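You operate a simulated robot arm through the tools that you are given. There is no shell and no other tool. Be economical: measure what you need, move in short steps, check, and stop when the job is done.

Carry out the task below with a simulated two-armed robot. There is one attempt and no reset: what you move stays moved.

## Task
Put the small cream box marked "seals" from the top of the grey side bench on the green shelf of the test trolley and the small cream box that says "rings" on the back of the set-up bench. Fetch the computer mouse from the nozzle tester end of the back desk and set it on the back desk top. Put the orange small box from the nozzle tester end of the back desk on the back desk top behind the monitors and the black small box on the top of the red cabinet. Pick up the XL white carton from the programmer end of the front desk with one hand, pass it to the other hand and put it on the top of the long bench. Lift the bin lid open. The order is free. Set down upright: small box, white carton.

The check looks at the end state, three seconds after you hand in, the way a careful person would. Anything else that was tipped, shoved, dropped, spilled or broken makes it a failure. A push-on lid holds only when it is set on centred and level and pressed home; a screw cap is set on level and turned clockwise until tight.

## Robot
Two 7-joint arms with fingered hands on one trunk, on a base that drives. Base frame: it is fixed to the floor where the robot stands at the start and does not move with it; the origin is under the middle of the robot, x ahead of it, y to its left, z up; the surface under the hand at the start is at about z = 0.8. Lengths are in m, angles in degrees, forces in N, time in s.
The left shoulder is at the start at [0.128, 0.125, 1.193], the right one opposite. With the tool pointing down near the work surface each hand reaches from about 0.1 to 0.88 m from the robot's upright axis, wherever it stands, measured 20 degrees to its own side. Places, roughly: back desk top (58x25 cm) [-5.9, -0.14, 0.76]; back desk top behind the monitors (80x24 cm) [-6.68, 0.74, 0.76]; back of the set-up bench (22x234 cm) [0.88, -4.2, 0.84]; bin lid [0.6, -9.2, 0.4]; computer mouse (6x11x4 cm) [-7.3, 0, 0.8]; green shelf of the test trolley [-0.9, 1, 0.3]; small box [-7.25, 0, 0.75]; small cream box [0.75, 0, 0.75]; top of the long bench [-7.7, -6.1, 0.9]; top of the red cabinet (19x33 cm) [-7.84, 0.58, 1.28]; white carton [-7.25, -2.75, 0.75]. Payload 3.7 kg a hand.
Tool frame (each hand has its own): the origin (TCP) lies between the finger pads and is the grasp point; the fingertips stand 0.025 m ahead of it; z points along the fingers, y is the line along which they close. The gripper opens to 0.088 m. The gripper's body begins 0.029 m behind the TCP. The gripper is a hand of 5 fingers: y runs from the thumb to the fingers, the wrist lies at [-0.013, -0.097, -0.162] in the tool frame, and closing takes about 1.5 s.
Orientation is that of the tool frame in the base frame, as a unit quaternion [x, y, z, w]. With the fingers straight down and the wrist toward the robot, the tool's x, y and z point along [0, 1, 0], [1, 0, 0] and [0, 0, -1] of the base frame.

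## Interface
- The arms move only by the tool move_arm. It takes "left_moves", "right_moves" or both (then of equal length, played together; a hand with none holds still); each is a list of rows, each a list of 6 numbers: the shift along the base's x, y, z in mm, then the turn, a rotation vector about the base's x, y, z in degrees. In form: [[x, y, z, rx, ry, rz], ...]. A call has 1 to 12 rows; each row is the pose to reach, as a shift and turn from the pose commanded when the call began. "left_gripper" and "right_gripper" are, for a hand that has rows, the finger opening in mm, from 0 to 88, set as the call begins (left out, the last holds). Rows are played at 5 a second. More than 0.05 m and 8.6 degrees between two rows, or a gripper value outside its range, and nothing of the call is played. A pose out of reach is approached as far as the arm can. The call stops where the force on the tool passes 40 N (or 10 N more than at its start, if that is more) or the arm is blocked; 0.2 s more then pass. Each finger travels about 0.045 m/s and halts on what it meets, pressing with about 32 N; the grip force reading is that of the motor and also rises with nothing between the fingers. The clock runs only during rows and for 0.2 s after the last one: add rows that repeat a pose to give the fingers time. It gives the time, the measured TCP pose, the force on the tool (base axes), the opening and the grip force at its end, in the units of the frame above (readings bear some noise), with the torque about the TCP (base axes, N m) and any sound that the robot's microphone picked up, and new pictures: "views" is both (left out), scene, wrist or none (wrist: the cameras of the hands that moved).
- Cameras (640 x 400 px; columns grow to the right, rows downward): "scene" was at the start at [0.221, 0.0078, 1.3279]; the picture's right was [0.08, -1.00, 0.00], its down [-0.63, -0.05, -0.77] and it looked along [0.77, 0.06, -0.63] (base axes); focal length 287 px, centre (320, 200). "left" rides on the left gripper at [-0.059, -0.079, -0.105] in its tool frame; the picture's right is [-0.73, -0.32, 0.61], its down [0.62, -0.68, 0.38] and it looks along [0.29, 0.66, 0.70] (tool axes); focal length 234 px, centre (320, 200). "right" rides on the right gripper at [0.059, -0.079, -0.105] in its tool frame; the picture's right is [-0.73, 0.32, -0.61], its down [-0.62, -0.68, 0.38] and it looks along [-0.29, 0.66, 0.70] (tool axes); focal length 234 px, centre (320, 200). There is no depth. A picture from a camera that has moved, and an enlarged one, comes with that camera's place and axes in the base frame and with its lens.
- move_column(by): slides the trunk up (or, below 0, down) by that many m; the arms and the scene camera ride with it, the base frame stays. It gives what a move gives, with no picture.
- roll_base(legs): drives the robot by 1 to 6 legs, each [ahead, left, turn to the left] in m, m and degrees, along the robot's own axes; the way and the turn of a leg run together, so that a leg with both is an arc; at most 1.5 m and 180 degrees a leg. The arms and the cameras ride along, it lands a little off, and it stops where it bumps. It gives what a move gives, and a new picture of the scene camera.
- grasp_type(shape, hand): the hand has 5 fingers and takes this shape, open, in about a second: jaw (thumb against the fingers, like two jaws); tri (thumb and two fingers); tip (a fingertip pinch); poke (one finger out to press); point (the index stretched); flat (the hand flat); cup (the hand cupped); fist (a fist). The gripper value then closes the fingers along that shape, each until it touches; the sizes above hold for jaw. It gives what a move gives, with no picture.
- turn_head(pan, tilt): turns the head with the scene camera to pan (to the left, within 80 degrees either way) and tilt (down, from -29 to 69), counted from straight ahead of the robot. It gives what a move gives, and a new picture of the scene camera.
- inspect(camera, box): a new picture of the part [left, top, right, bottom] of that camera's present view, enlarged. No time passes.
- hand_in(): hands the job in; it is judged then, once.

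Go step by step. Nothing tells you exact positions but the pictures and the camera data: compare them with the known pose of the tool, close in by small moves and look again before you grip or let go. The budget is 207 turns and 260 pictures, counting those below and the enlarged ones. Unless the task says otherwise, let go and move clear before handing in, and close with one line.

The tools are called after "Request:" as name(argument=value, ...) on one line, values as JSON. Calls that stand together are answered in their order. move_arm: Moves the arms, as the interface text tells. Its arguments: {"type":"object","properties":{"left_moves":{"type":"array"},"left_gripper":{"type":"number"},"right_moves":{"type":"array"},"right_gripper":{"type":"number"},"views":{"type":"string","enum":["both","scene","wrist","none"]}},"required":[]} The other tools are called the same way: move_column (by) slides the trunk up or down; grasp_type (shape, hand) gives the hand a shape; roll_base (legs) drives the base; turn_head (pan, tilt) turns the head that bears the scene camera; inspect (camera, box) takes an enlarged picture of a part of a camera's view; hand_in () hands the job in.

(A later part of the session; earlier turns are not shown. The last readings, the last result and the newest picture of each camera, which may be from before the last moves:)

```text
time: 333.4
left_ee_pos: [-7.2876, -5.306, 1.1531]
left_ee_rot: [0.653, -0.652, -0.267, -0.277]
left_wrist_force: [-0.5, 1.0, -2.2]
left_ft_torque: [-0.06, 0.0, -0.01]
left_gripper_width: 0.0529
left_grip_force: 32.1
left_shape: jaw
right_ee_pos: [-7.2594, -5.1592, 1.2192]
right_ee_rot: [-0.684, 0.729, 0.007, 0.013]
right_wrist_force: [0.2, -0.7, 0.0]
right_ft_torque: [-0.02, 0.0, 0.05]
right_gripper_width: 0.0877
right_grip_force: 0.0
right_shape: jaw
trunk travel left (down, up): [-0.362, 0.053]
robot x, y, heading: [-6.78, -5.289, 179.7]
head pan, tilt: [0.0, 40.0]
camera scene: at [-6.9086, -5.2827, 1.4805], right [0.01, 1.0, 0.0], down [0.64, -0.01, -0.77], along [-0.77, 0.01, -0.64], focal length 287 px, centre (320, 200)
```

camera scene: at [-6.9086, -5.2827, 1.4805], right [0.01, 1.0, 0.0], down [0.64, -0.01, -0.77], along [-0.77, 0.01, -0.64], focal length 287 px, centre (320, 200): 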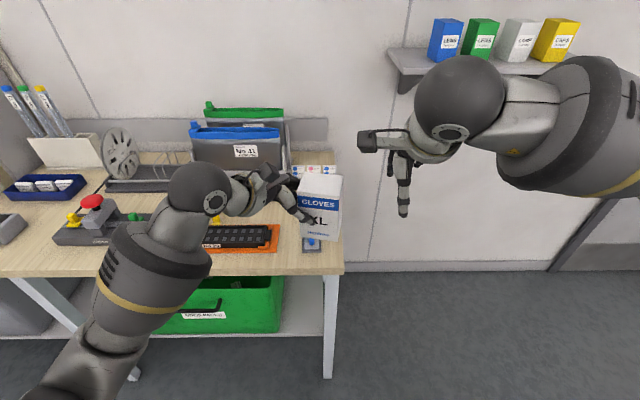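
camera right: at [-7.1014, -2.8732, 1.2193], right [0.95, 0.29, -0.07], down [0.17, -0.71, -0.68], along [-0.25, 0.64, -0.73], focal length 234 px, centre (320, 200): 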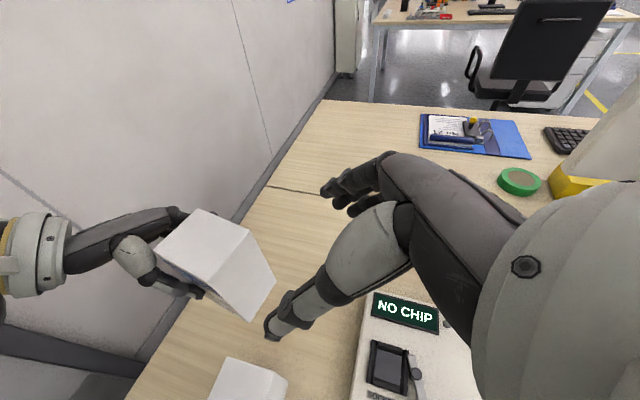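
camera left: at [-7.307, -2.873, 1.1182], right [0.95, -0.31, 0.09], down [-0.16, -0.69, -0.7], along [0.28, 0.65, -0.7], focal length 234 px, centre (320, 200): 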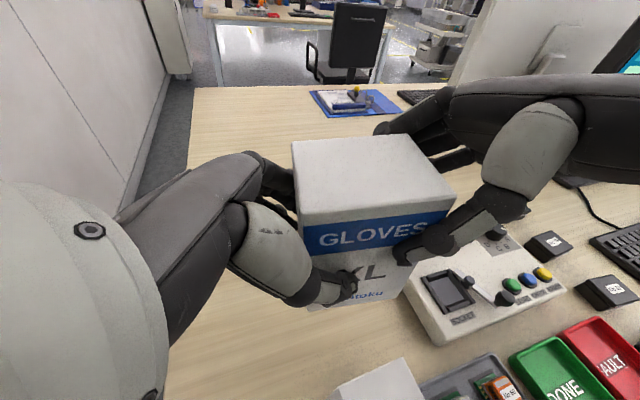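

The bench's near end is fairly full; I'll zoom to find a free patch.

Request:
inspect(camera="scene", box=[0, 90, 360, 315])

Request:
turn_head(pan=40, tilt=35)

```text
1.78 times, centred on (180, 202) of scene
camera zoom: at [-6.9086, -5.2827, 1.4805], right [0.01, 1.0, 0.0], down [0.64, -0.01, -0.77], along [-0.77, 0.01, -0.64], focal length 510 px, centre (569, 196)
```

zoom: 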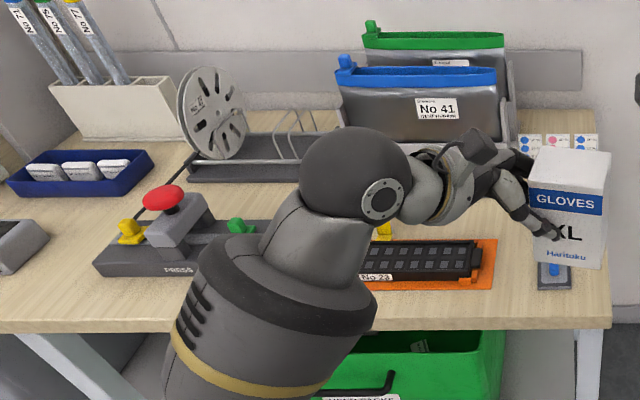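

```text
time: 334.5
left_ee_pos: [-7.2874, -5.3048, 1.1523]
left_ee_rot: [0.653, -0.652, -0.268, -0.277]
left_wrist_force: [0.3, 0.0, -2.2]
left_ft_torque: [-0.06, 0.0, -0.03]
left_gripper_width: 0.0533
left_grip_force: 31.8
left_shape: jaw
right_ee_pos: [-7.2604, -5.1584, 1.2203]
right_ee_rot: [-0.684, 0.729, 0.008, 0.013]
right_wrist_force: [-0.3, 0.0, 0.5]
right_ft_torque: [0.01, -0.02, 0.01]
right_gripper_width: 0.0876
right_grip_force: 0.0
right_shape: jaw
trunk travel left (down, up): [-0.362, 0.053]
robot x, y, heading: [-6.783, -5.2851, 179.5]
head pan, tilt: [40.0, 35.0]
camera scene: at [-6.8916, -5.3394, 1.4879], right [-0.63, 0.77, 0.0], down [0.44, 0.36, -0.82], along [-0.63, -0.52, -0.57], focal length 287 px, centre (320, 200)
```

scene: 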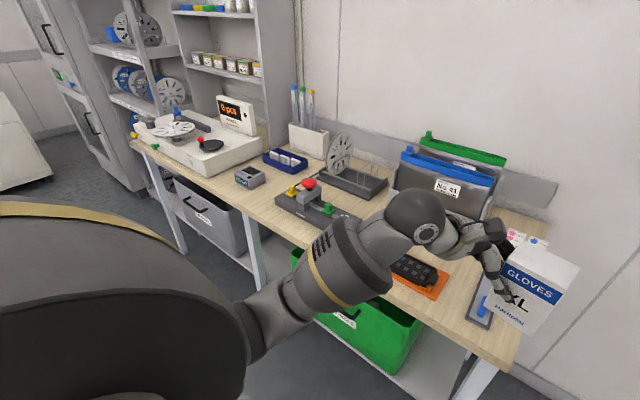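

There's a free patch at the bench's right end, about (-7.60, -5.30), behind the blue plate and right of the binder. I'll move in above it.

Request:
roll_base(legs=[[0.08, 0, 0]])

Request:
turn_head(pan=0, tilt=42)

Request:
move_arm(left_moves=[[-40, -6, 0, 0, 0, 0], [-80, -12, 0, 0, 0, 0], [-120, -18, 0, 0, 0, 0], [-160, -24, 0, 0, 0, 0], [-200, -30, 0, 0, 0, 0], [-232, -30, 0, 0, 0, 0], [-232, -30, 0, 0, 0, 0]])

```text
time: 335.6
left_ee_pos: [-7.3677, -5.3064, 1.1523]
left_ee_rot: [0.653, -0.652, -0.267, -0.278]
left_wrist_force: [0.8, 0.1, -2.1]
left_ft_torque: [-0.04, -0.02, -0.01]
left_gripper_width: 0.053
left_grip_force: 32.3
left_shape: jaw
right_ee_pos: [-7.3397, -5.1596, 1.2189]
right_ee_rot: [-0.685, 0.729, 0.008, 0.013]
right_wrist_force: [0.6, 0.4, -0.6]
right_ft_torque: [0.0, 0.02, -0.01]
right_gripper_width: 0.0879
right_grip_force: 0.0
right_shape: jaw
trunk travel left (down, up): [-0.362, 0.053]
robot x, y, heading: [-6.8614, -5.2861, 179.8]
head pan, tilt: [40.0, 35.0]
camera scene: at [-6.9718, -5.3391, 1.4879], right [-0.64, 0.77, 0.0], down [0.44, 0.37, -0.82], along [-0.63, -0.52, -0.57], focal length 287 px, centre (320, 200)
```

scene: 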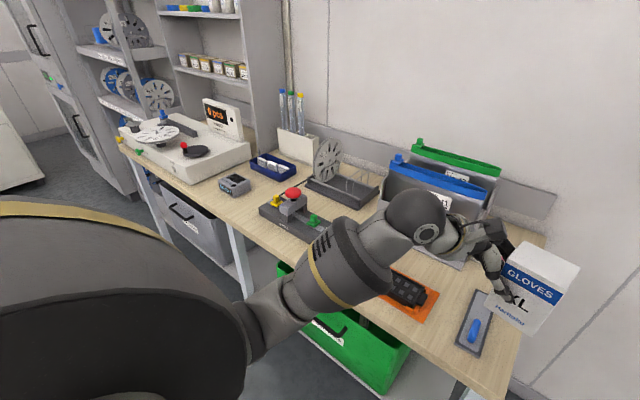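

```text
time: 336.6
left_ee_pos: [-7.3669, -5.3064, 1.1518]
left_ee_rot: [0.654, -0.651, -0.268, -0.277]
left_wrist_force: [-0.5, -0.1, -2.1]
left_ft_torque: [-0.04, 0.02, 0.0]
left_gripper_width: 0.053
left_grip_force: 31.8
left_shape: jaw
right_ee_pos: [-7.3395, -5.16, 1.22]
right_ee_rot: [-0.685, 0.728, 0.008, 0.014]
right_wrist_force: [0.1, -0.3, -0.1]
right_ft_torque: [-0.02, -0.04, 0.01]
right_gripper_width: 0.0877
right_grip_force: 0.0
right_shape: jaw
trunk travel left (down, up): [-0.362, 0.053]
robot x, y, heading: [-6.8587, -5.2786, 179.6]
head pan, tilt: [0.0, 42.0]
camera scene: at [-6.9866, -5.2824, 1.4775], right [0.01, 1.0, 0.0], down [0.67, 0.0, -0.74], along [-0.74, 0.0, -0.67], focal length 287 px, centre (320, 200)
```

scene: 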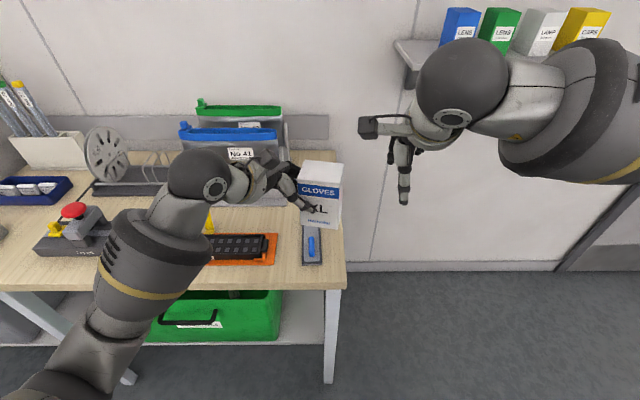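

```text
time: 338.2
left_ee_pos: [-7.6004, -5.3366, 1.1499]
left_ee_rot: [0.653, -0.652, -0.268, -0.277]
left_wrist_force: [0.5, -0.3, -2.0]
left_ft_torque: [-0.05, -0.01, 0.02]
left_gripper_width: 0.0529
left_grip_force: 31.9
left_shape: jaw
right_ee_pos: [-7.3393, -5.1582, 1.22]
right_ee_rot: [-0.685, 0.728, 0.007, 0.013]
right_wrist_force: [0.2, 0.1, 1.3]
right_ft_torque: [0.0, 0.05, -0.02]
right_gripper_width: 0.0881
right_grip_force: 0.1
right_shape: jaw
trunk travel left (down, up): [-0.362, 0.053]
robot x, y, heading: [-6.8594, -5.2842, 179.6]
head pan, tilt: [0.0, 42.0]
camera scene: at [-6.9862, -5.2828, 1.4775], right [0.01, 1.0, 0.0], down [0.67, 0.0, -0.74], along [-0.74, 0.01, -0.67], focal length 287 px, centre (320, 200)
camera left: at [-7.5215, -5.3696, 1.2664], right [0.32, 0.94, 0.09], down [0.69, -0.17, -0.7], along [-0.65, 0.29, -0.7], focal length 234 px, centre (320, 200)
```

scene: 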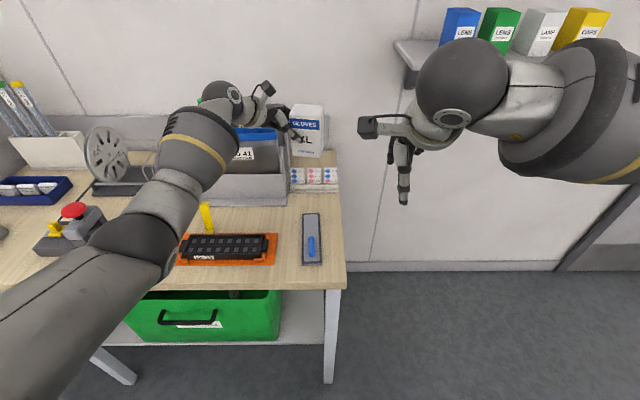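
left: 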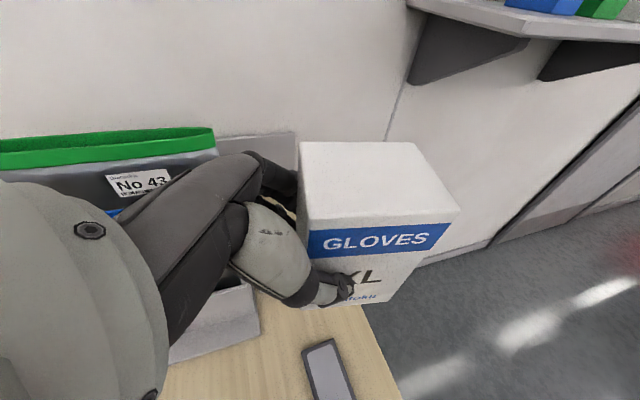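

I can see the exact layout: a label rack at x≈-7.66 and a plate ending at x≈-7.565. The carton fits at about (-7.597, -5.285). I'll check its tilt before lowering.

Request:
inspect(camera="scene", box=[220, 80, 380, 240])

```text
2.50 times, centred on (300, 160) of scene
camera zoom: at [-6.9862, -5.2828, 1.4775], right [0.01, 1.0, 0.0], down [0.67, 0.0, -0.74], along [-0.74, 0.01, -0.67], focal length 717 px, centre (370, 300)
```

zoom: 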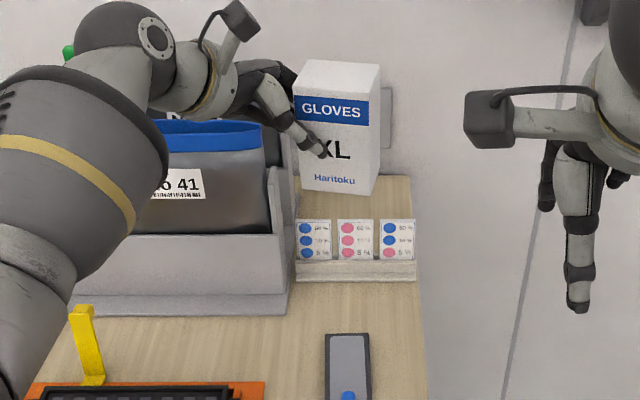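

It leans about 6°. I'll correct that, shift to the target, and lower with the trunk.

Request:
move_arm(left_moves=[[2, 10, 0, 3, 0, 0], [3, 20, 0, 6, 0, 0], [3, 20, 0, 6, 0, 0]], views="none")

Request:
move_column(by=-0.14)

Request:
inspect(camera="scene", box=[200, 60, 420, 280])

Request:
inspect(camera="left", box=[0, 0, 640, 400])

```text
time: 339.0
left_ee_pos: [-7.5969, -5.3172, 1.1511]
left_ee_rot: [0.638, -0.636, -0.302, -0.311]
left_wrist_force: [0.2, 0.0, -1.7]
left_ft_torque: [-0.09, -0.02, -0.01]
left_gripper_width: 0.0528
left_grip_force: 31.4
left_shape: jaw
right_ee_pos: [-7.3393, -5.1607, 1.2193]
right_ee_rot: [-0.685, 0.728, 0.007, 0.013]
right_wrist_force: [-0.3, -0.1, 0.2]
right_ft_torque: [0.02, 0.03, -0.03]
right_gripper_width: 0.0879
right_grip_force: 0.0
right_shape: jaw
trunk travel left (down, up): [-0.362, 0.053]
robot x, y, heading: [-6.8589, -5.2835, 179.6]
head pan, tilt: [0.0, 42.0]
```

```text
time: 340.7
left_ee_pos: [-7.5952, -5.3155, 1.0141]
left_ee_rot: [0.638, -0.637, -0.303, -0.31]
left_wrist_force: [0.3, 0.4, -1.1]
left_ft_torque: [-0.05, -0.01, 0.0]
left_gripper_width: 0.0529
left_grip_force: 31.5
left_shape: jaw
right_ee_pos: [-7.3388, -5.159, 1.0804]
right_ee_rot: [-0.685, 0.728, 0.009, 0.013]
right_wrist_force: [0.1, 0.5, -0.1]
right_ft_torque: [0.01, 0.0, -0.02]
right_gripper_width: 0.0879
right_grip_force: 0.1
right_shape: jaw
trunk travel left (down, up): [-0.222, 0.193]
robot x, y, heading: [-6.8597, -5.2805, 179.5]
head pan, tilt: [0.0, 42.0]
```

```text
1.82 times, centred on (310, 170) of scene
camera zoom: at [-7.0733, -5.2817, 1.3335], right [0.01, 1.0, 0.0], down [0.67, 0.0, -0.74], along [-0.74, 0.01, -0.67], focal length 522 px, centre (338, 254)
```

zoom: 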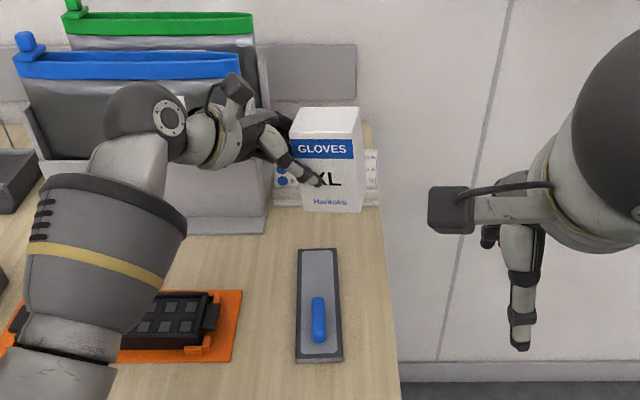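

```text
1.00 times, centred on (320, 200) of left (not enlarged: the box is as wide or as high as the picture)
camera zoom: at [-7.5162, -5.3614, 1.1258], right [0.32, 0.93, 0.19], down [0.69, -0.09, -0.72], along [-0.65, 0.37, -0.67], focal length 234 px, centre (320, 200)
```

zoom: 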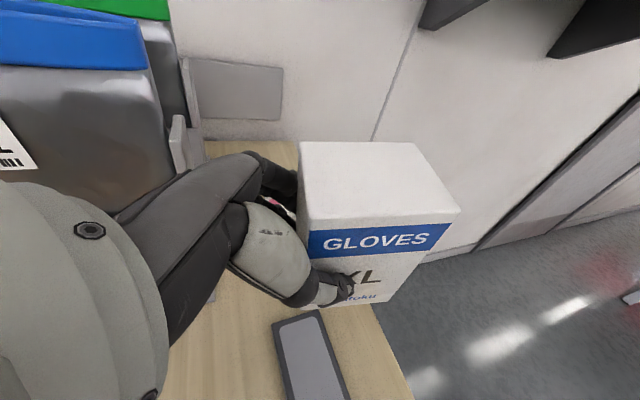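

Level and aligned. I'll lower gently to touch-down.

Request:
move_arm(left_moves=[[0, 0, -15, 0, 0, 0], [0, 0, -30, 0, 0, 0], [0, 0, -42, 0, 0, 0], [0, 0, -49, 0, 0, 0], [0, 0, -55, 0, 0, 0], [0, 0, -60, 0, 0, 0], [0, 0, -63, 0, 0, 0]], views="wrist")

Request:
inspect(camera="scene", box=[220, 80, 380, 240])

```text
time: 342.3
left_ee_pos: [-7.5953, -5.3169, 0.9496]
left_ee_rot: [0.639, -0.636, -0.301, -0.311]
left_wrist_force: [0.6, 0.0, -2.3]
left_ft_torque: [-0.08, -0.02, -0.01]
left_gripper_width: 0.0528
left_grip_force: 31.9
left_shape: jaw
right_ee_pos: [-7.339, -5.1589, 1.0792]
right_ee_rot: [-0.685, 0.728, 0.007, 0.013]
right_wrist_force: [1.1, -0.4, 0.5]
right_ft_torque: [-0.01, -0.05, 0.0]
right_gripper_width: 0.0876
right_grip_force: 0.0
right_shape: jaw
trunk travel left (down, up): [-0.222, 0.193]
robot x, y, heading: [-6.8579, -5.2852, 179.6]
head pan, tilt: [0.0, 42.0]
camera left: at [-7.5171, -5.3612, 1.061], right [0.32, 0.93, 0.19], down [0.69, -0.09, -0.72], along [-0.65, 0.37, -0.67], focal length 234 px, centre (320, 200)
```

left: 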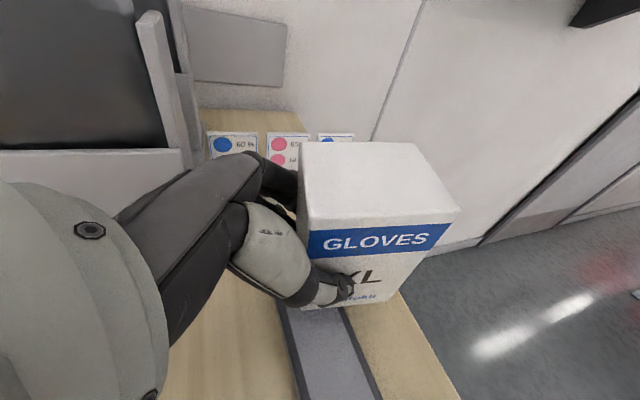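

```text
2.50 times, centred on (300, 160) of scene
camera zoom: at [-7.0745, -5.2817, 1.3331], right [0.01, 1.0, 0.0], down [0.67, 0.0, -0.74], along [-0.74, 0.01, -0.67], focal length 717 px, centre (370, 300)
```

zoom: 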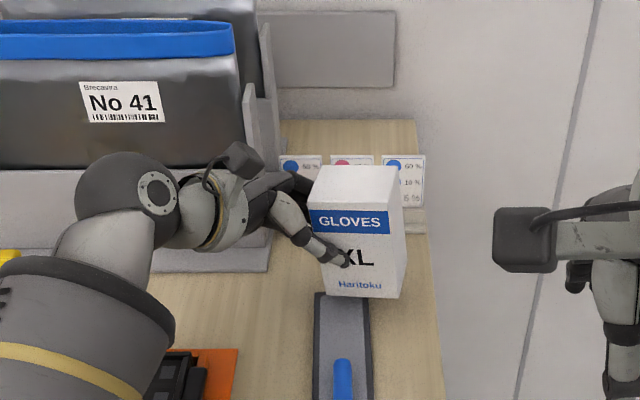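

The bench surface is lower than I assumed (~0.84), so the true gap is farther back: plate end x≈-7.63, rack front x≈-7.735. I'll raise slightly and shift back and right.

Request:
roll_base(legs=[[0.05, 0, 0]])

Request:
move_arm(left_moves=[[0, 12, 5, 0, 0, 0], [-10, 25, 5, 0, 0, 0], [-27, 25, 5, 0, 0, 0], [-27, 25, 5, 0, 0, 0]], views="wrist")

Request:
inspect(camera="scene", box=[220, 80, 380, 240])

```text
time: 343.2
left_ee_pos: [-7.6461, -5.3155, 0.9486]
left_ee_rot: [0.638, -0.637, -0.301, -0.311]
left_wrist_force: [-0.7, 0.5, -2.0]
left_ft_torque: [-0.03, 0.04, 0.02]
left_gripper_width: 0.0528
left_grip_force: 32.5
left_shape: jaw
right_ee_pos: [-7.391, -5.1584, 1.0787]
right_ee_rot: [-0.685, 0.728, 0.007, 0.015]
right_wrist_force: [0.3, 0.1, 0.3]
right_ft_torque: [0.0, 0.01, 0.03]
right_gripper_width: 0.0882
right_grip_force: 0.1
right_shape: jaw
trunk travel left (down, up): [-0.222, 0.193]
robot x, y, heading: [-6.9102, -5.2847, 179.8]
head pan, tilt: [0.0, 42.0]
camera scene: at [-7.1255, -5.2813, 1.3329], right [0.01, 1.0, 0.0], down [0.67, 0.0, -0.74], along [-0.74, 0.01, -0.67], focal length 287 px, centre (320, 200)
```

scene: 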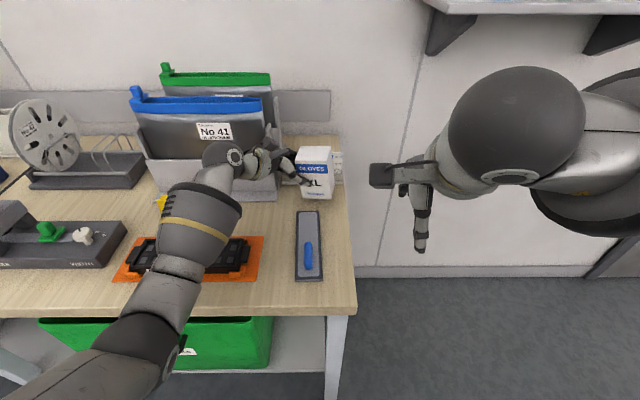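

```text
time: 344.2
left_ee_pos: [-7.6717, -5.2901, 0.9534]
left_ee_rot: [-0.637, 0.638, 0.301, 0.31]
left_wrist_force: [0.3, -0.8, -2.8]
left_ft_torque: [-0.05, -0.03, 0.02]
left_gripper_width: 0.0529
left_grip_force: 31.9
left_shape: jaw
right_ee_pos: [-7.3899, -5.1596, 1.0799]
right_ee_rot: [-0.685, 0.728, 0.008, 0.013]
right_wrist_force: [0.6, -0.2, -0.3]
right_ft_torque: [-0.03, -0.01, -0.01]
right_gripper_width: 0.0883
right_grip_force: 0.1
right_shape: jaw
trunk travel left (down, up): [-0.222, 0.193]
robot x, y, heading: [-6.9147, -5.2883, 179.8]
head pan, tilt: [0.0, 42.0]
camera left: at [-7.5935, -5.3351, 1.0663], right [0.32, 0.93, 0.19], down [0.69, -0.09, -0.72], along [-0.65, 0.36, -0.67], focal length 234 px, centre (320, 200)
```

left: 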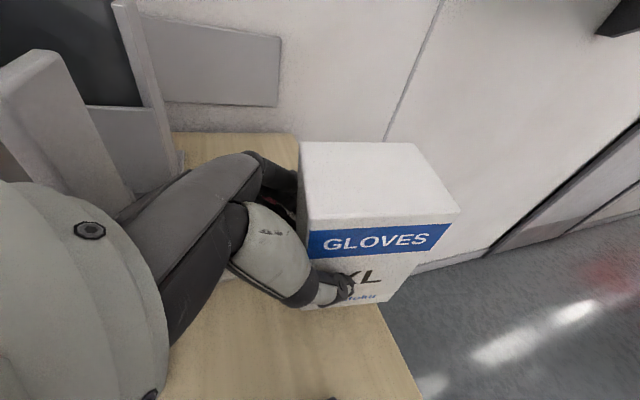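

```text
2.50 times, centred on (300, 160) of scene
camera zoom: at [-7.1241, -5.2814, 1.3331], right [0.01, 1.0, 0.0], down [0.67, 0.0, -0.74], along [-0.74, 0.01, -0.67], focal length 717 px, centre (370, 300)
```

zoom: 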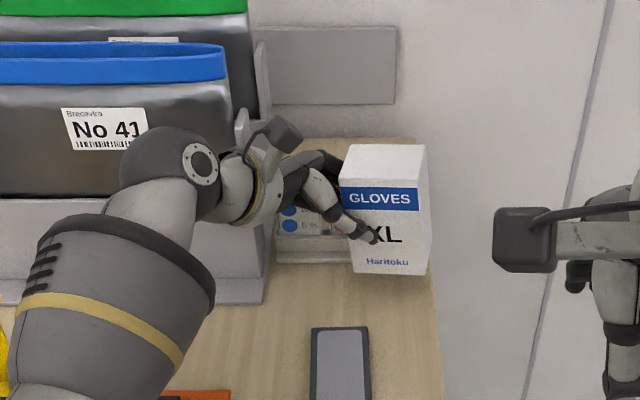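

Now it's over the gap. I'll shift 10 mm left and lower to contact.

Request:
move_arm(left_moves=[[0, -8, -10, 0, 0, 0], [0, -8, -25, 0, 0, 0], [0, -8, -38, 0, 0, 0], [0, -8, -45, 0, 0, 0], [0, -8, -51, 0, 0, 0], [0, -8, -56, 0, 0, 0], [0, -8, -61, 0, 0, 0], [0, -8, -66, 0, 0, 0]], views="wrist")

Request:
inspect(camera="scene", box=[220, 80, 380, 240])

```text
time: 345.9
left_ee_pos: [-7.6753, -5.2977, 0.9096]
left_ee_rot: [-0.631, 0.639, 0.314, 0.307]
left_wrist_force: [11.0, -0.7, 21.8]
left_ft_torque: [-0.07, 0.45, 0.0]
left_gripper_width: 0.0557
left_grip_force: 31.4
left_shape: jaw
right_ee_pos: [-7.3858, -5.1589, 1.0799]
right_ee_rot: [-0.686, 0.728, 0.009, 0.012]
right_wrist_force: [-0.5, 0.6, 0.0]
right_ft_torque: [0.0, 0.02, -0.02]
right_gripper_width: 0.0878
right_grip_force: 0.0
right_shape: jaw
trunk travel left (down, up): [-0.222, 0.193]
robot x, y, heading: [-6.9095, -5.2876, 179.5]
head pan, tilt: [0.0, 42.0]
stopped in row 8 (left hand): the force on the tool passed its limit at 43 N (the readings are from after the stop); the commanded pose is now the measured one
camera left: at [-7.5929, -5.344, 1.0186], right [0.33, 0.92, 0.19], down [0.67, -0.08, -0.74], along [-0.67, 0.37, -0.65], focal length 234 px, centre (320, 200)
```

left: 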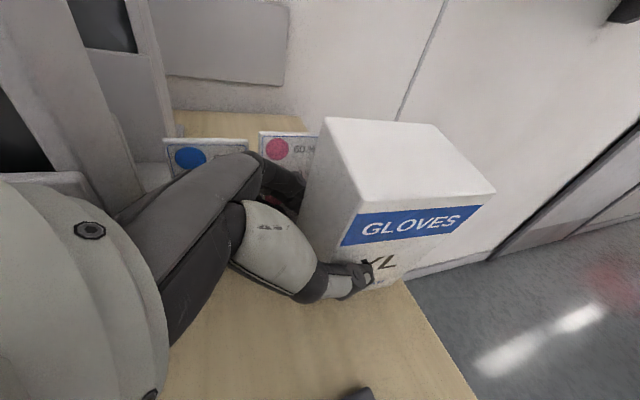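

```text
2.50 times, centred on (300, 160) of scene
camera zoom: at [-7.1208, -5.2818, 1.3333], right [0.01, 1.0, 0.0], down [0.67, 0.0, -0.75], along [-0.75, 0.01, -0.67], focal length 717 px, centre (370, 300)
```

zoom: 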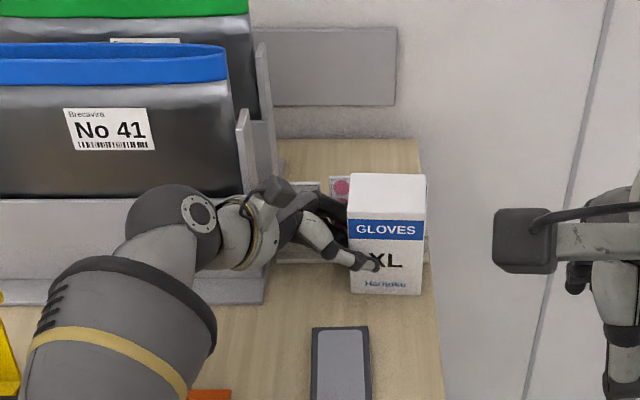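

It's in contact at 22 N and appears upright. I'll open the left hand gently.

Request:
move_arm(left_moves=[[0, 0, 3, 0, 0, 0], [0, 0, 4, 0, 0, 0], [0, 0, 4, 0, 0, 0], [0, 0, 4, 0, 0, 0], [0, 0, 4, 0, 0, 0]], left_gripper=72, views="wrist")

Request:
inspect(camera="scene", box=[220, 80, 380, 240])

```text
time: 347.1
left_ee_pos: [-7.6731, -5.2988, 0.9067]
left_ee_rot: [-0.634, 0.639, 0.308, 0.308]
left_wrist_force: [10.6, -3.2, 4.9]
left_ft_torque: [-0.12, -0.06, 0.28]
left_gripper_width: 0.0715
left_grip_force: 0.1
left_shape: jaw
right_ee_pos: [-7.3879, -5.1592, 1.0804]
right_ee_rot: [-0.685, 0.729, 0.008, 0.013]
right_wrist_force: [-0.1, 0.2, -0.7]
right_ft_torque: [0.03, 0.01, 0.02]
right_gripper_width: 0.088
right_grip_force: 0.0
right_shape: jaw
trunk travel left (down, up): [-0.222, 0.193]
robot x, y, heading: [-6.9116, -5.2849, 179.8]
head pan, tilt: [0.0, 42.0]
camera left: at [-7.5931, -5.3447, 1.0172], right [0.33, 0.92, 0.19], down [0.68, -0.09, -0.73], along [-0.66, 0.37, -0.66], focal length 234 px, centre (320, 200)
```

left: 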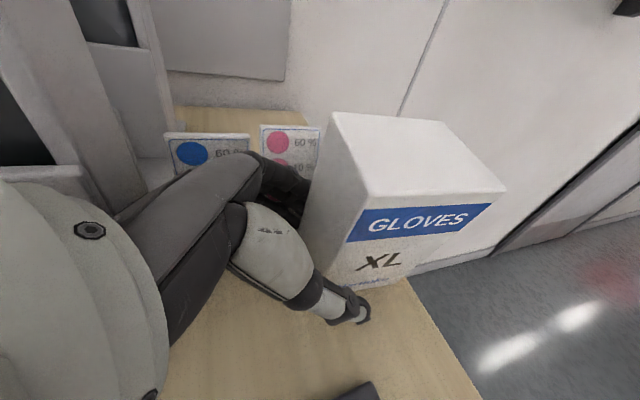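

```text
2.50 times, centred on (300, 160) of scene
camera zoom: at [-7.1222, -5.2817, 1.3334], right [0.01, 1.0, 0.0], down [0.67, 0.0, -0.74], along [-0.74, 0.01, -0.67], focal length 717 px, centre (370, 300)
```

zoom: 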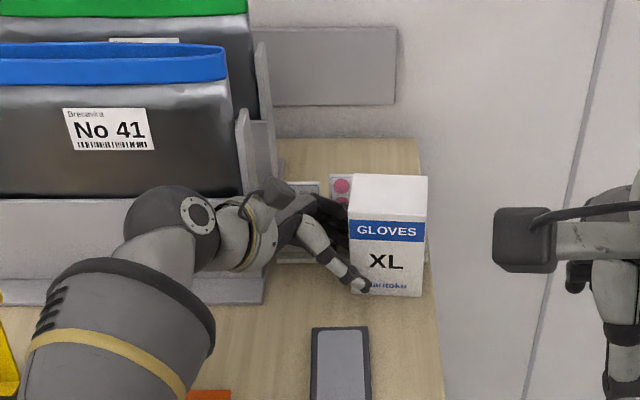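

The carton stands on its own. I'll withdraw the left hand up and to the left.

Request:
move_arm(left_moves=[[4, -6, 6, 0, 0, 0], [5, -16, 18, 0, 0, 0], [5, -30, 40, 0, 0, 0], [5, -42, 70, 0, 0, 0], [8, -50, 110, 0, 0, 0], [20, -50, 150, 0, 0, 0]])

```text
time: 347.9
left_ee_pos: [-7.6637, -5.3108, 0.9382]
left_ee_rot: [-0.627, 0.644, 0.303, 0.318]
left_wrist_force: [0.2, 11.2, -2.2]
left_ft_torque: [0.0, 0.01, -0.09]
left_gripper_width: 0.072
left_grip_force: 0.0
left_shape: jaw
right_ee_pos: [-7.3887, -5.1565, 1.0811]
right_ee_rot: [-0.683, 0.73, 0.008, 0.014]
right_wrist_force: [0.7, -0.7, -0.1]
right_ft_torque: [0.03, 0.01, -0.02]
right_gripper_width: 0.0879
right_grip_force: 0.1
right_shape: jaw
trunk travel left (down, up): [-0.222, 0.193]
robot x, y, heading: [-6.9094, -5.2827, 179.6]
head pan, tilt: [0.0, 42.0]
stopped in row 4 (left hand): the force on the tool passed its limit at 46 N (the readings are from after the stop); the commanded pose is now the measured one
camera scene: at [-7.1234, -5.2805, 1.3334], right [0.01, 1.0, 0.0], down [0.67, -0.01, -0.74], along [-0.74, 0.01, -0.67], focal length 287 px, centre (320, 200)
camera left: at [-7.5864, -5.3596, 1.0498], right [0.35, 0.91, 0.2], down [0.69, -0.1, -0.72], along [-0.64, 0.39, -0.66], focal length 234 px, centre (320, 200)
```

scene: 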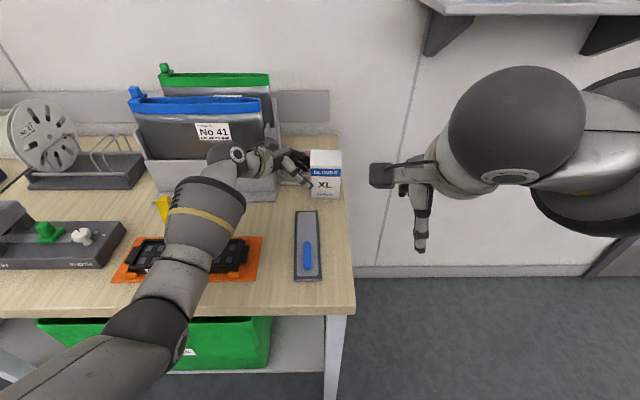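
left: 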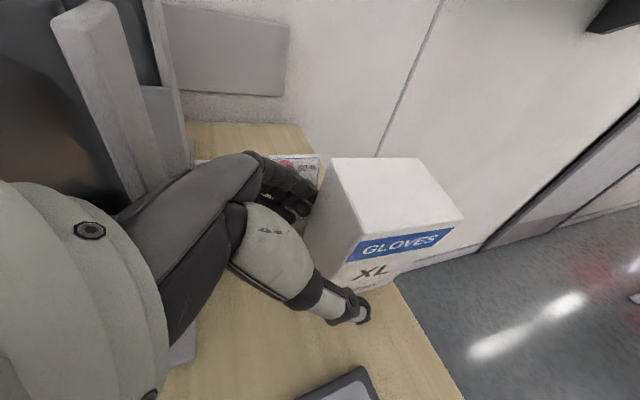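

The hand's outer side met the binder rack. I'll go straight up instead.

Request:
move_arm(left_moves=[[2, 6, 5, 0, 0, 0], [4, 6, 20, 0, 0, 0], [6, 6, 45, 0, 0, 0], [10, 4, 80, 0, 0, 0], [20, 0, 120, 0, 0, 0], [50, 0, 150, 0, 0, 0]])

```text
time: 349.3
left_ee_pos: [-7.6134, -5.3137, 1.0876]
left_ee_rot: [-0.629, 0.642, 0.303, 0.318]
left_wrist_force: [-0.5, 0.2, 0.4]
left_ft_torque: [-0.02, -0.03, 0.02]
left_gripper_width: 0.072
left_grip_force: 0.0
left_shape: jaw
right_ee_pos: [-7.3882, -5.1576, 1.0807]
right_ee_rot: [-0.685, 0.729, 0.008, 0.012]
right_wrist_force: [0.5, 0.9, -0.3]
right_ft_torque: [-0.03, 0.02, -0.02]
right_gripper_width: 0.088
right_grip_force: 0.0
right_shape: jaw
trunk travel left (down, up): [-0.222, 0.193]
robot x, y, heading: [-6.9088, -5.2869, 179.4]
head pan, tilt: [0.0, 42.0]
camera scene: at [-7.1232, -5.2802, 1.3333], right [0.01, 1.0, 0.0], down [0.67, -0.01, -0.74], along [-0.74, 0.01, -0.67], focal length 287 px, centre (320, 200)
camera left: at [-7.5355, -5.3623, 1.1984], right [0.34, 0.92, 0.2], down [0.68, -0.1, -0.72], along [-0.64, 0.39, -0.66], focal length 234 px, centre (320, 200)
```

scene: 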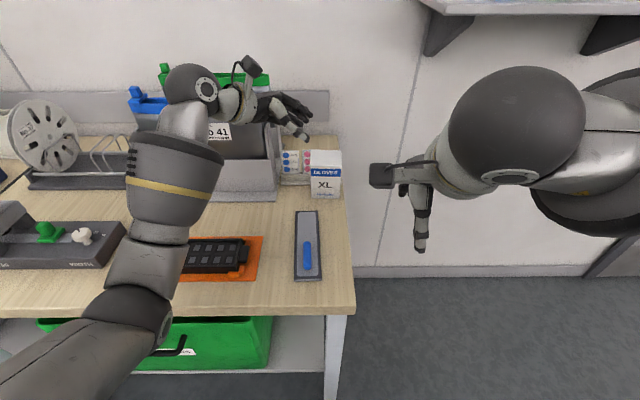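
left: 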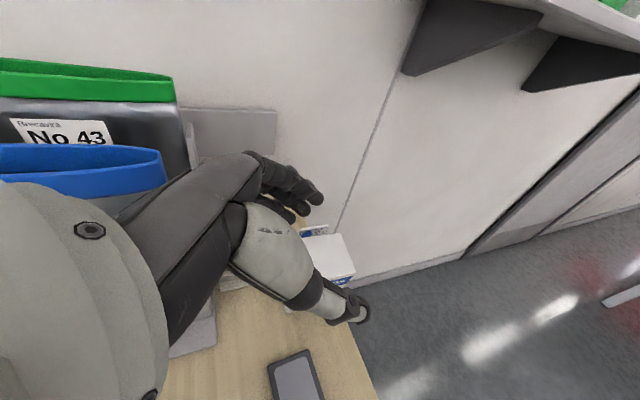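

The carton is upright on the long bench. I'll retract and level the left hand, then head to the back desk.

Request:
move_arm(left_moves=[[40, 0, 10, 0, 0, 0], [85, 0, 10, -8, 0, 0], [130, 0, 10, -16, 0, 0], [165, -10, 10, -24, 0, 0], [195, -30, 5, -32, 0, 0], [220, -50, 0, -40, 0, 0], [235, -70, 0, -48, 0, 0], [240, -80, 0, -52, 0, 0]], left_gripper=88, views="none")

Request:
roll_base(legs=[[-0.35, 0, 0], [0, 0, -90]])

Request:
turn_head(pan=0, tilt=22)

```text
time: 351.1
left_ee_pos: [-7.3757, -5.3937, 1.0885]
left_ee_rot: [-0.705, 0.709, -0.01, 0.009]
left_wrist_force: [-0.1, 0.2, 0.0]
left_ft_torque: [0.02, -0.01, 0.02]
left_gripper_width: 0.0877
left_grip_force: 0.1
left_shape: jaw
right_ee_pos: [-7.3883, -5.1568, 1.0796]
right_ee_rot: [-0.684, 0.729, 0.008, 0.013]
right_wrist_force: [0.2, -0.9, 0.2]
right_ft_torque: [0.0, 0.04, -0.01]
right_gripper_width: 0.0878
right_grip_force: 0.0
right_shape: jaw
trunk travel left (down, up): [-0.222, 0.193]
robot x, y, heading: [-6.9136, -5.2843, 179.6]
head pan, tilt: [0.0, 42.0]
```

```text
time: 357.2
left_ee_pos: [-6.6749, -4.8247, 1.0877]
left_ee_rot: [-0.007, 1.0, -0.011, 0.001]
left_wrist_force: [-0.9, 0.5, 0.4]
left_ft_torque: [0.01, 0.0, -0.01]
left_gripper_width: 0.0878
left_grip_force: 0.1
left_shape: jaw
right_ee_pos: [-6.4397, -4.8069, 1.0795]
right_ee_rot: [0.021, 1.0, -0.003, 0.015]
right_wrist_force: [-0.9, -0.3, 0.4]
right_ft_torque: [0.0, -0.02, -0.01]
right_gripper_width: 0.0878
right_grip_force: 0.0
right_shape: jaw
trunk travel left (down, up): [-0.222, 0.193]
robot x, y, heading: [-6.5582, -5.2884, 91.0]
head pan, tilt: [0.0, 42.0]
camera scene: at [-6.5593, -5.0744, 1.3332], right [1.0, 0.01, 0.0], down [0.01, -0.67, -0.74], along [-0.01, 0.74, -0.67], focal length 287 px, centre (320, 200)
```

scene: 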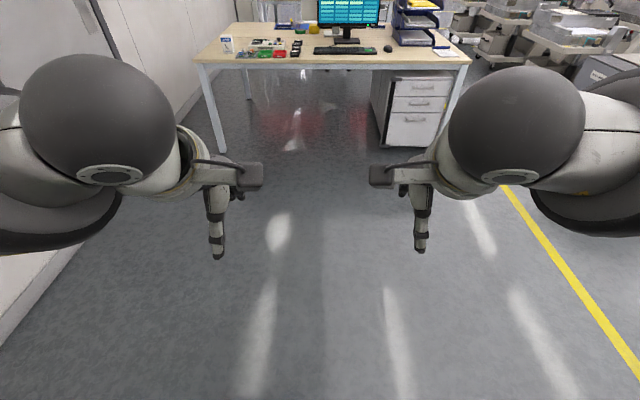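

```text
time: 358.0
left_ee_pos: [-6.6767, -4.8243, 1.0881]
left_ee_rot: [-0.007, 1.0, -0.013, 0.001]
left_wrist_force: [-0.5, 0.4, -0.1]
left_ft_torque: [-0.02, -0.04, 0.0]
left_gripper_width: 0.0875
left_grip_force: 0.0
left_shape: jaw
right_ee_pos: [-6.4417, -4.8069, 1.0795]
right_ee_rot: [0.021, 1.0, -0.004, 0.015]
right_wrist_force: [0.5, 0.1, 0.8]
right_ft_torque: [0.02, -0.02, 0.03]
right_gripper_width: 0.0878
right_grip_force: 0.1
right_shape: jaw
trunk travel left (down, up): [-0.222, 0.193]
robot x, y, heading: [-6.5545, -5.2888, 90.8]
head pan, tilt: [0.0, 22.0]
camera scene: at [-6.5596, -5.0652, 1.3642], right [1.0, 0.01, 0.0], down [0.0, -0.38, -0.93], along [-0.01, 0.93, -0.38], focal length 287 px, centre (320, 200)
```

scene: 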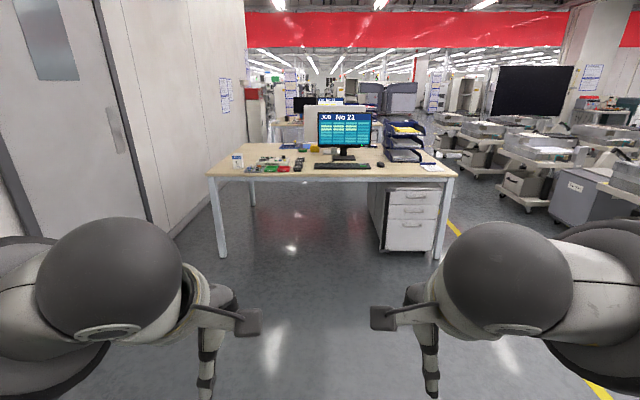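

I'll drive around the right end of the front desk and into the space in front of the back desk.

Request:
roll_base(legs=[[1.1, -0.9, -1], [1.0, -0.45, 0], [1.3, 0, 0], [0.6, 0, 0], [0, 1.0, 0]])

```text
time: 386.8
left_ee_pos: [-6.0261, -0.7964, 1.0891]
left_ee_rot: [0.019, 1.0, -0.012, -0.001]
left_wrist_force: [-0.9, -0.1, 0.0]
left_ft_torque: [-0.02, -0.01, 0.02]
left_gripper_width: 0.0875
left_grip_force: 0.1
left_shape: jaw
right_ee_pos: [-5.7889, -0.7923, 1.078]
right_ee_rot: [0.046, 0.999, -0.005, 0.015]
right_wrist_force: [0.5, -0.1, -0.1]
right_ft_torque: [-0.01, 0.0, 0.02]
right_gripper_width: 0.0881
right_grip_force: 0.0
right_shape: jaw
trunk travel left (down, up): [-0.222, 0.193]
robot x, y, heading: [-5.93, -1.2661, 87.5]
head pan, tilt: [0.0, 22.0]
stopped in leg 5: the robot was blocked; the commanded pose is now the measured one
camera scene: at [-5.9211, -1.0435, 1.3643], right [1.0, -0.04, 0.0], down [-0.02, -0.37, -0.93], along [0.04, 0.93, -0.37], focal length 287 px, centre (320, 200)
```

scene: 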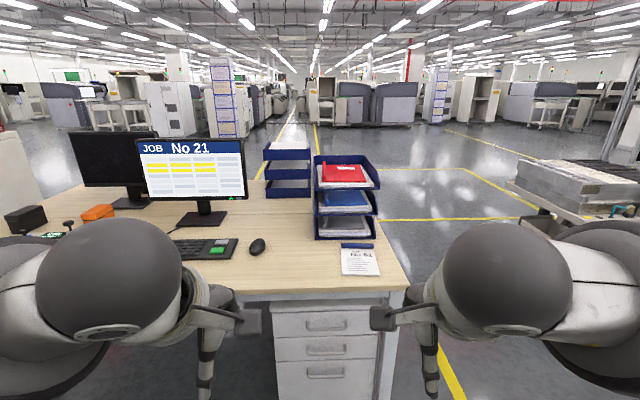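

Blocked at x≈-5.93, probably by the chair. I'll look left and down.

Request:
turn_head(pan=60, tilt=50)

```text
time: 388.1
left_ee_pos: [-6.0259, -0.7967, 1.088]
left_ee_rot: [0.019, 1.0, -0.012, -0.001]
left_wrist_force: [0.2, 1.2, 0.8]
left_ft_torque: [-0.03, 0.01, 0.02]
left_gripper_width: 0.0877
left_grip_force: 0.0
left_shape: jaw
right_ee_pos: [-5.79, -0.7921, 1.0792]
right_ee_rot: [0.046, 0.999, -0.003, 0.014]
right_wrist_force: [-0.3, -0.4, 0.2]
right_ft_torque: [0.01, -0.01, 0.01]
right_gripper_width: 0.0879
right_grip_force: 0.1
right_shape: jaw
trunk travel left (down, up): [-0.222, 0.193]
robot x, y, heading: [-5.9324, -1.2638, 87.7]
head pan, tilt: [60.0, 50.0]
camera scene: at [-5.9915, -1.095, 1.3219], right [0.53, 0.84, 0.0], down [0.65, -0.41, -0.64], along [-0.54, 0.34, -0.77], focal length 287 px, centre (320, 200)
```

scene: 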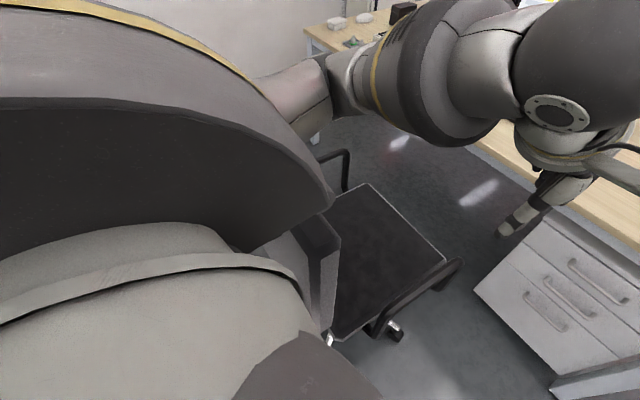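

The chair is at about (-6.3, -0.75) with its back near y -1.05. I'll raise the trunk a bit and pass behind it, close to the front desk's rear edge.

Request:
move_column(by=0.1)

Request:
roll_base(legs=[[-0.24, 0, 2.4], [0, 1.25, 0]])

```text
time: 389.4
left_ee_pos: [-6.0274, -0.7964, 1.1879]
left_ee_rot: [0.019, 1.0, -0.013, 0.0]
left_wrist_force: [0.3, 0.1, -0.3]
left_ft_torque: [0.0, 0.0, 0.01]
left_gripper_width: 0.0876
left_grip_force: 0.1
left_shape: jaw
right_ee_pos: [-5.7905, -0.7911, 1.1778]
right_ee_rot: [0.046, 0.999, -0.005, 0.014]
right_wrist_force: [0.1, -1.2, -0.4]
right_ft_torque: [0.03, 0.01, -0.01]
right_gripper_width: 0.0877
right_grip_force: 0.0
right_shape: jaw
trunk travel left (down, up): [-0.322, 0.093]
robot x, y, heading: [-5.9281, -1.2648, 87.4]
head pan, tilt: [60.0, 50.0]
```

```text
time: 402.1
left_ee_pos: [-7.3112, -1.0347, 1.1875]
left_ee_rot: [0.005, 1.0, -0.012, 0.0]
left_wrist_force: [0.0, -0.2, 0.2]
left_ft_torque: [0.01, -0.01, -0.01]
left_gripper_width: 0.0877
left_grip_force: 0.1
left_shape: jaw
right_ee_pos: [-7.075, -1.0216, 1.1795]
right_ee_rot: [0.033, 0.999, -0.004, 0.015]
right_wrist_force: [0.1, -0.4, 0.4]
right_ft_torque: [0.05, -0.04, 0.0]
right_gripper_width: 0.088
right_grip_force: 0.0
right_shape: jaw
trunk travel left (down, up): [-0.322, 0.093]
robot x, y, heading: [-7.2012, -1.499, 89.3]
head pan, tilt: [60.0, 50.0]
camera scene: at [-7.2683, -1.4063, 1.4252], right [0.51, 0.86, 0.0], down [0.66, -0.39, -0.64], along [-0.55, 0.33, -0.77], focal length 287 px, centre (320, 200)
```

scene: 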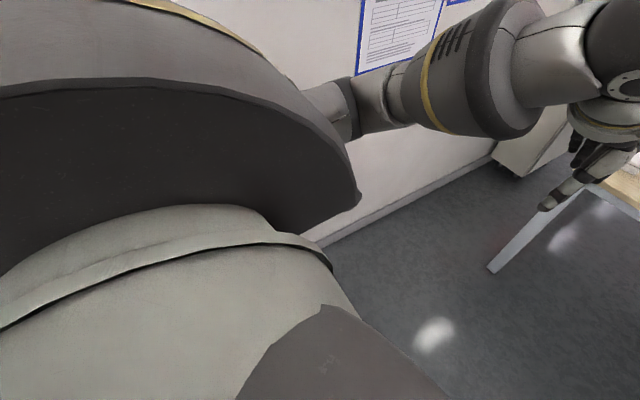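

Past the chair. I'll approach the left end of the back desk and look.

Request:
roll_base(legs=[[0.55, 0, 0.7]])

Request:
turn_head(pan=0, tilt=38)

```text
time: 405.3
left_ee_pos: [-7.3132, -0.4808, 1.1889]
left_ee_rot: [-0.003, 1.0, -0.012, 0.0]
left_wrist_force: [-0.5, 0.0, -0.5]
left_ft_torque: [0.02, 0.0, -0.03]
left_gripper_width: 0.0876
left_grip_force: 0.0
left_shape: jaw
right_ee_pos: [-7.0788, -0.466, 1.1787]
right_ee_rot: [0.025, 1.0, -0.005, 0.015]
right_wrist_force: [-0.1, 0.3, 0.3]
right_ft_torque: [0.0, 0.0, -0.02]
right_gripper_width: 0.0879
right_grip_force: 0.1
right_shape: jaw
trunk travel left (down, up): [-0.322, 0.093]
robot x, y, heading: [-7.1952, -0.9432, 89.9]
head pan, tilt: [60.0, 50.0]
camera scene: at [-7.2662, -0.8519, 1.4252], right [0.5, 0.87, 0.0], down [0.66, -0.38, -0.64], along [-0.56, 0.32, -0.77], focal length 287 px, centre (320, 200)
```

scene: 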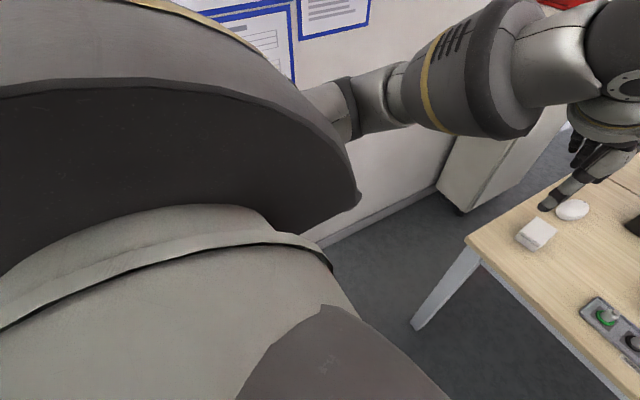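

```text
time: 406.6
left_ee_pos: [-7.3135, -0.4816, 1.1892]
left_ee_rot: [-0.002, 1.0, -0.012, 0.0]
left_wrist_force: [-0.5, -0.5, 0.5]
left_ft_torque: [0.0, 0.03, -0.02]
left_gripper_width: 0.0876
left_grip_force: 0.2
left_shape: jaw
right_ee_pos: [-7.0774, -0.4667, 1.1791]
right_ee_rot: [0.025, 1.0, -0.004, 0.015]
right_wrist_force: [0.1, -0.3, -0.3]
right_ft_torque: [0.0, -0.01, 0.01]
right_gripper_width: 0.0878
right_grip_force: 0.0
right_shape: jaw
trunk travel left (down, up): [-0.322, 0.093]
robot x, y, heading: [-7.2001, -0.944, 90.0]
head pan, tilt: [0.0, 38.0]
camera scene: at [-7.1997, -0.8045, 1.4423], right [1.0, 0.0, 0.0], down [0.0, -0.62, -0.79], along [0.0, 0.79, -0.62], focal length 287 px, centre (320, 200)
```

scene: 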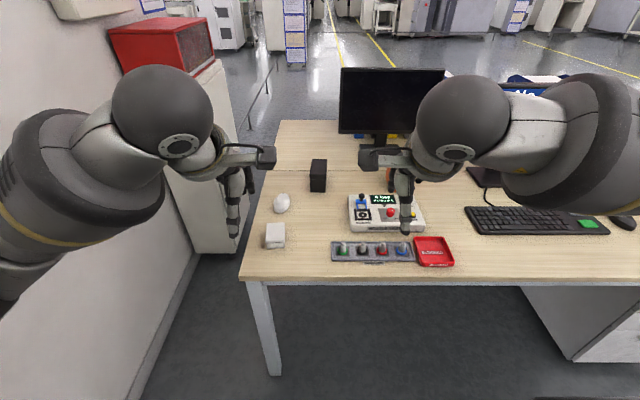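

I see the mouse (282,203), the black box (318,175), and a white box I must leave. The orange one is hidden behind the right hand. I'll zoom.

Request:
inspect(camera="scene", box=[250, 130, 450, 260])

Request:
inspect(camera="right", box=[0, 0, 640, 400])

```text
3.08 times, centred on (350, 195) of scene
camera zoom: at [-7.1997, -0.8045, 1.4423], right [1.0, 0.0, 0.0], down [0.0, -0.62, -0.79], along [0.0, 0.79, -0.62], focal length 883 px, centre (228, 215)
```

zoom: 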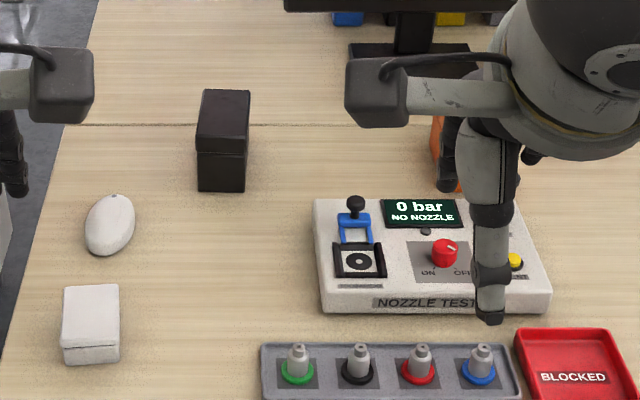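

```text
1.00 times, centred on (320, 200) of right (not enlarged: the box is as wide or as high as the picture)
camera zoom: at [-7.1447, -0.5409, 1.2827], right [0.72, 0.29, 0.63], down [0.6, -0.72, -0.36], along [0.34, 0.64, -0.69], focal length 234 px, centre (320, 200)
```

zoom: 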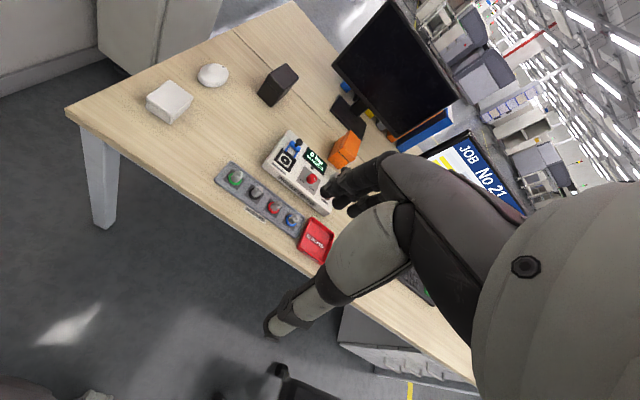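

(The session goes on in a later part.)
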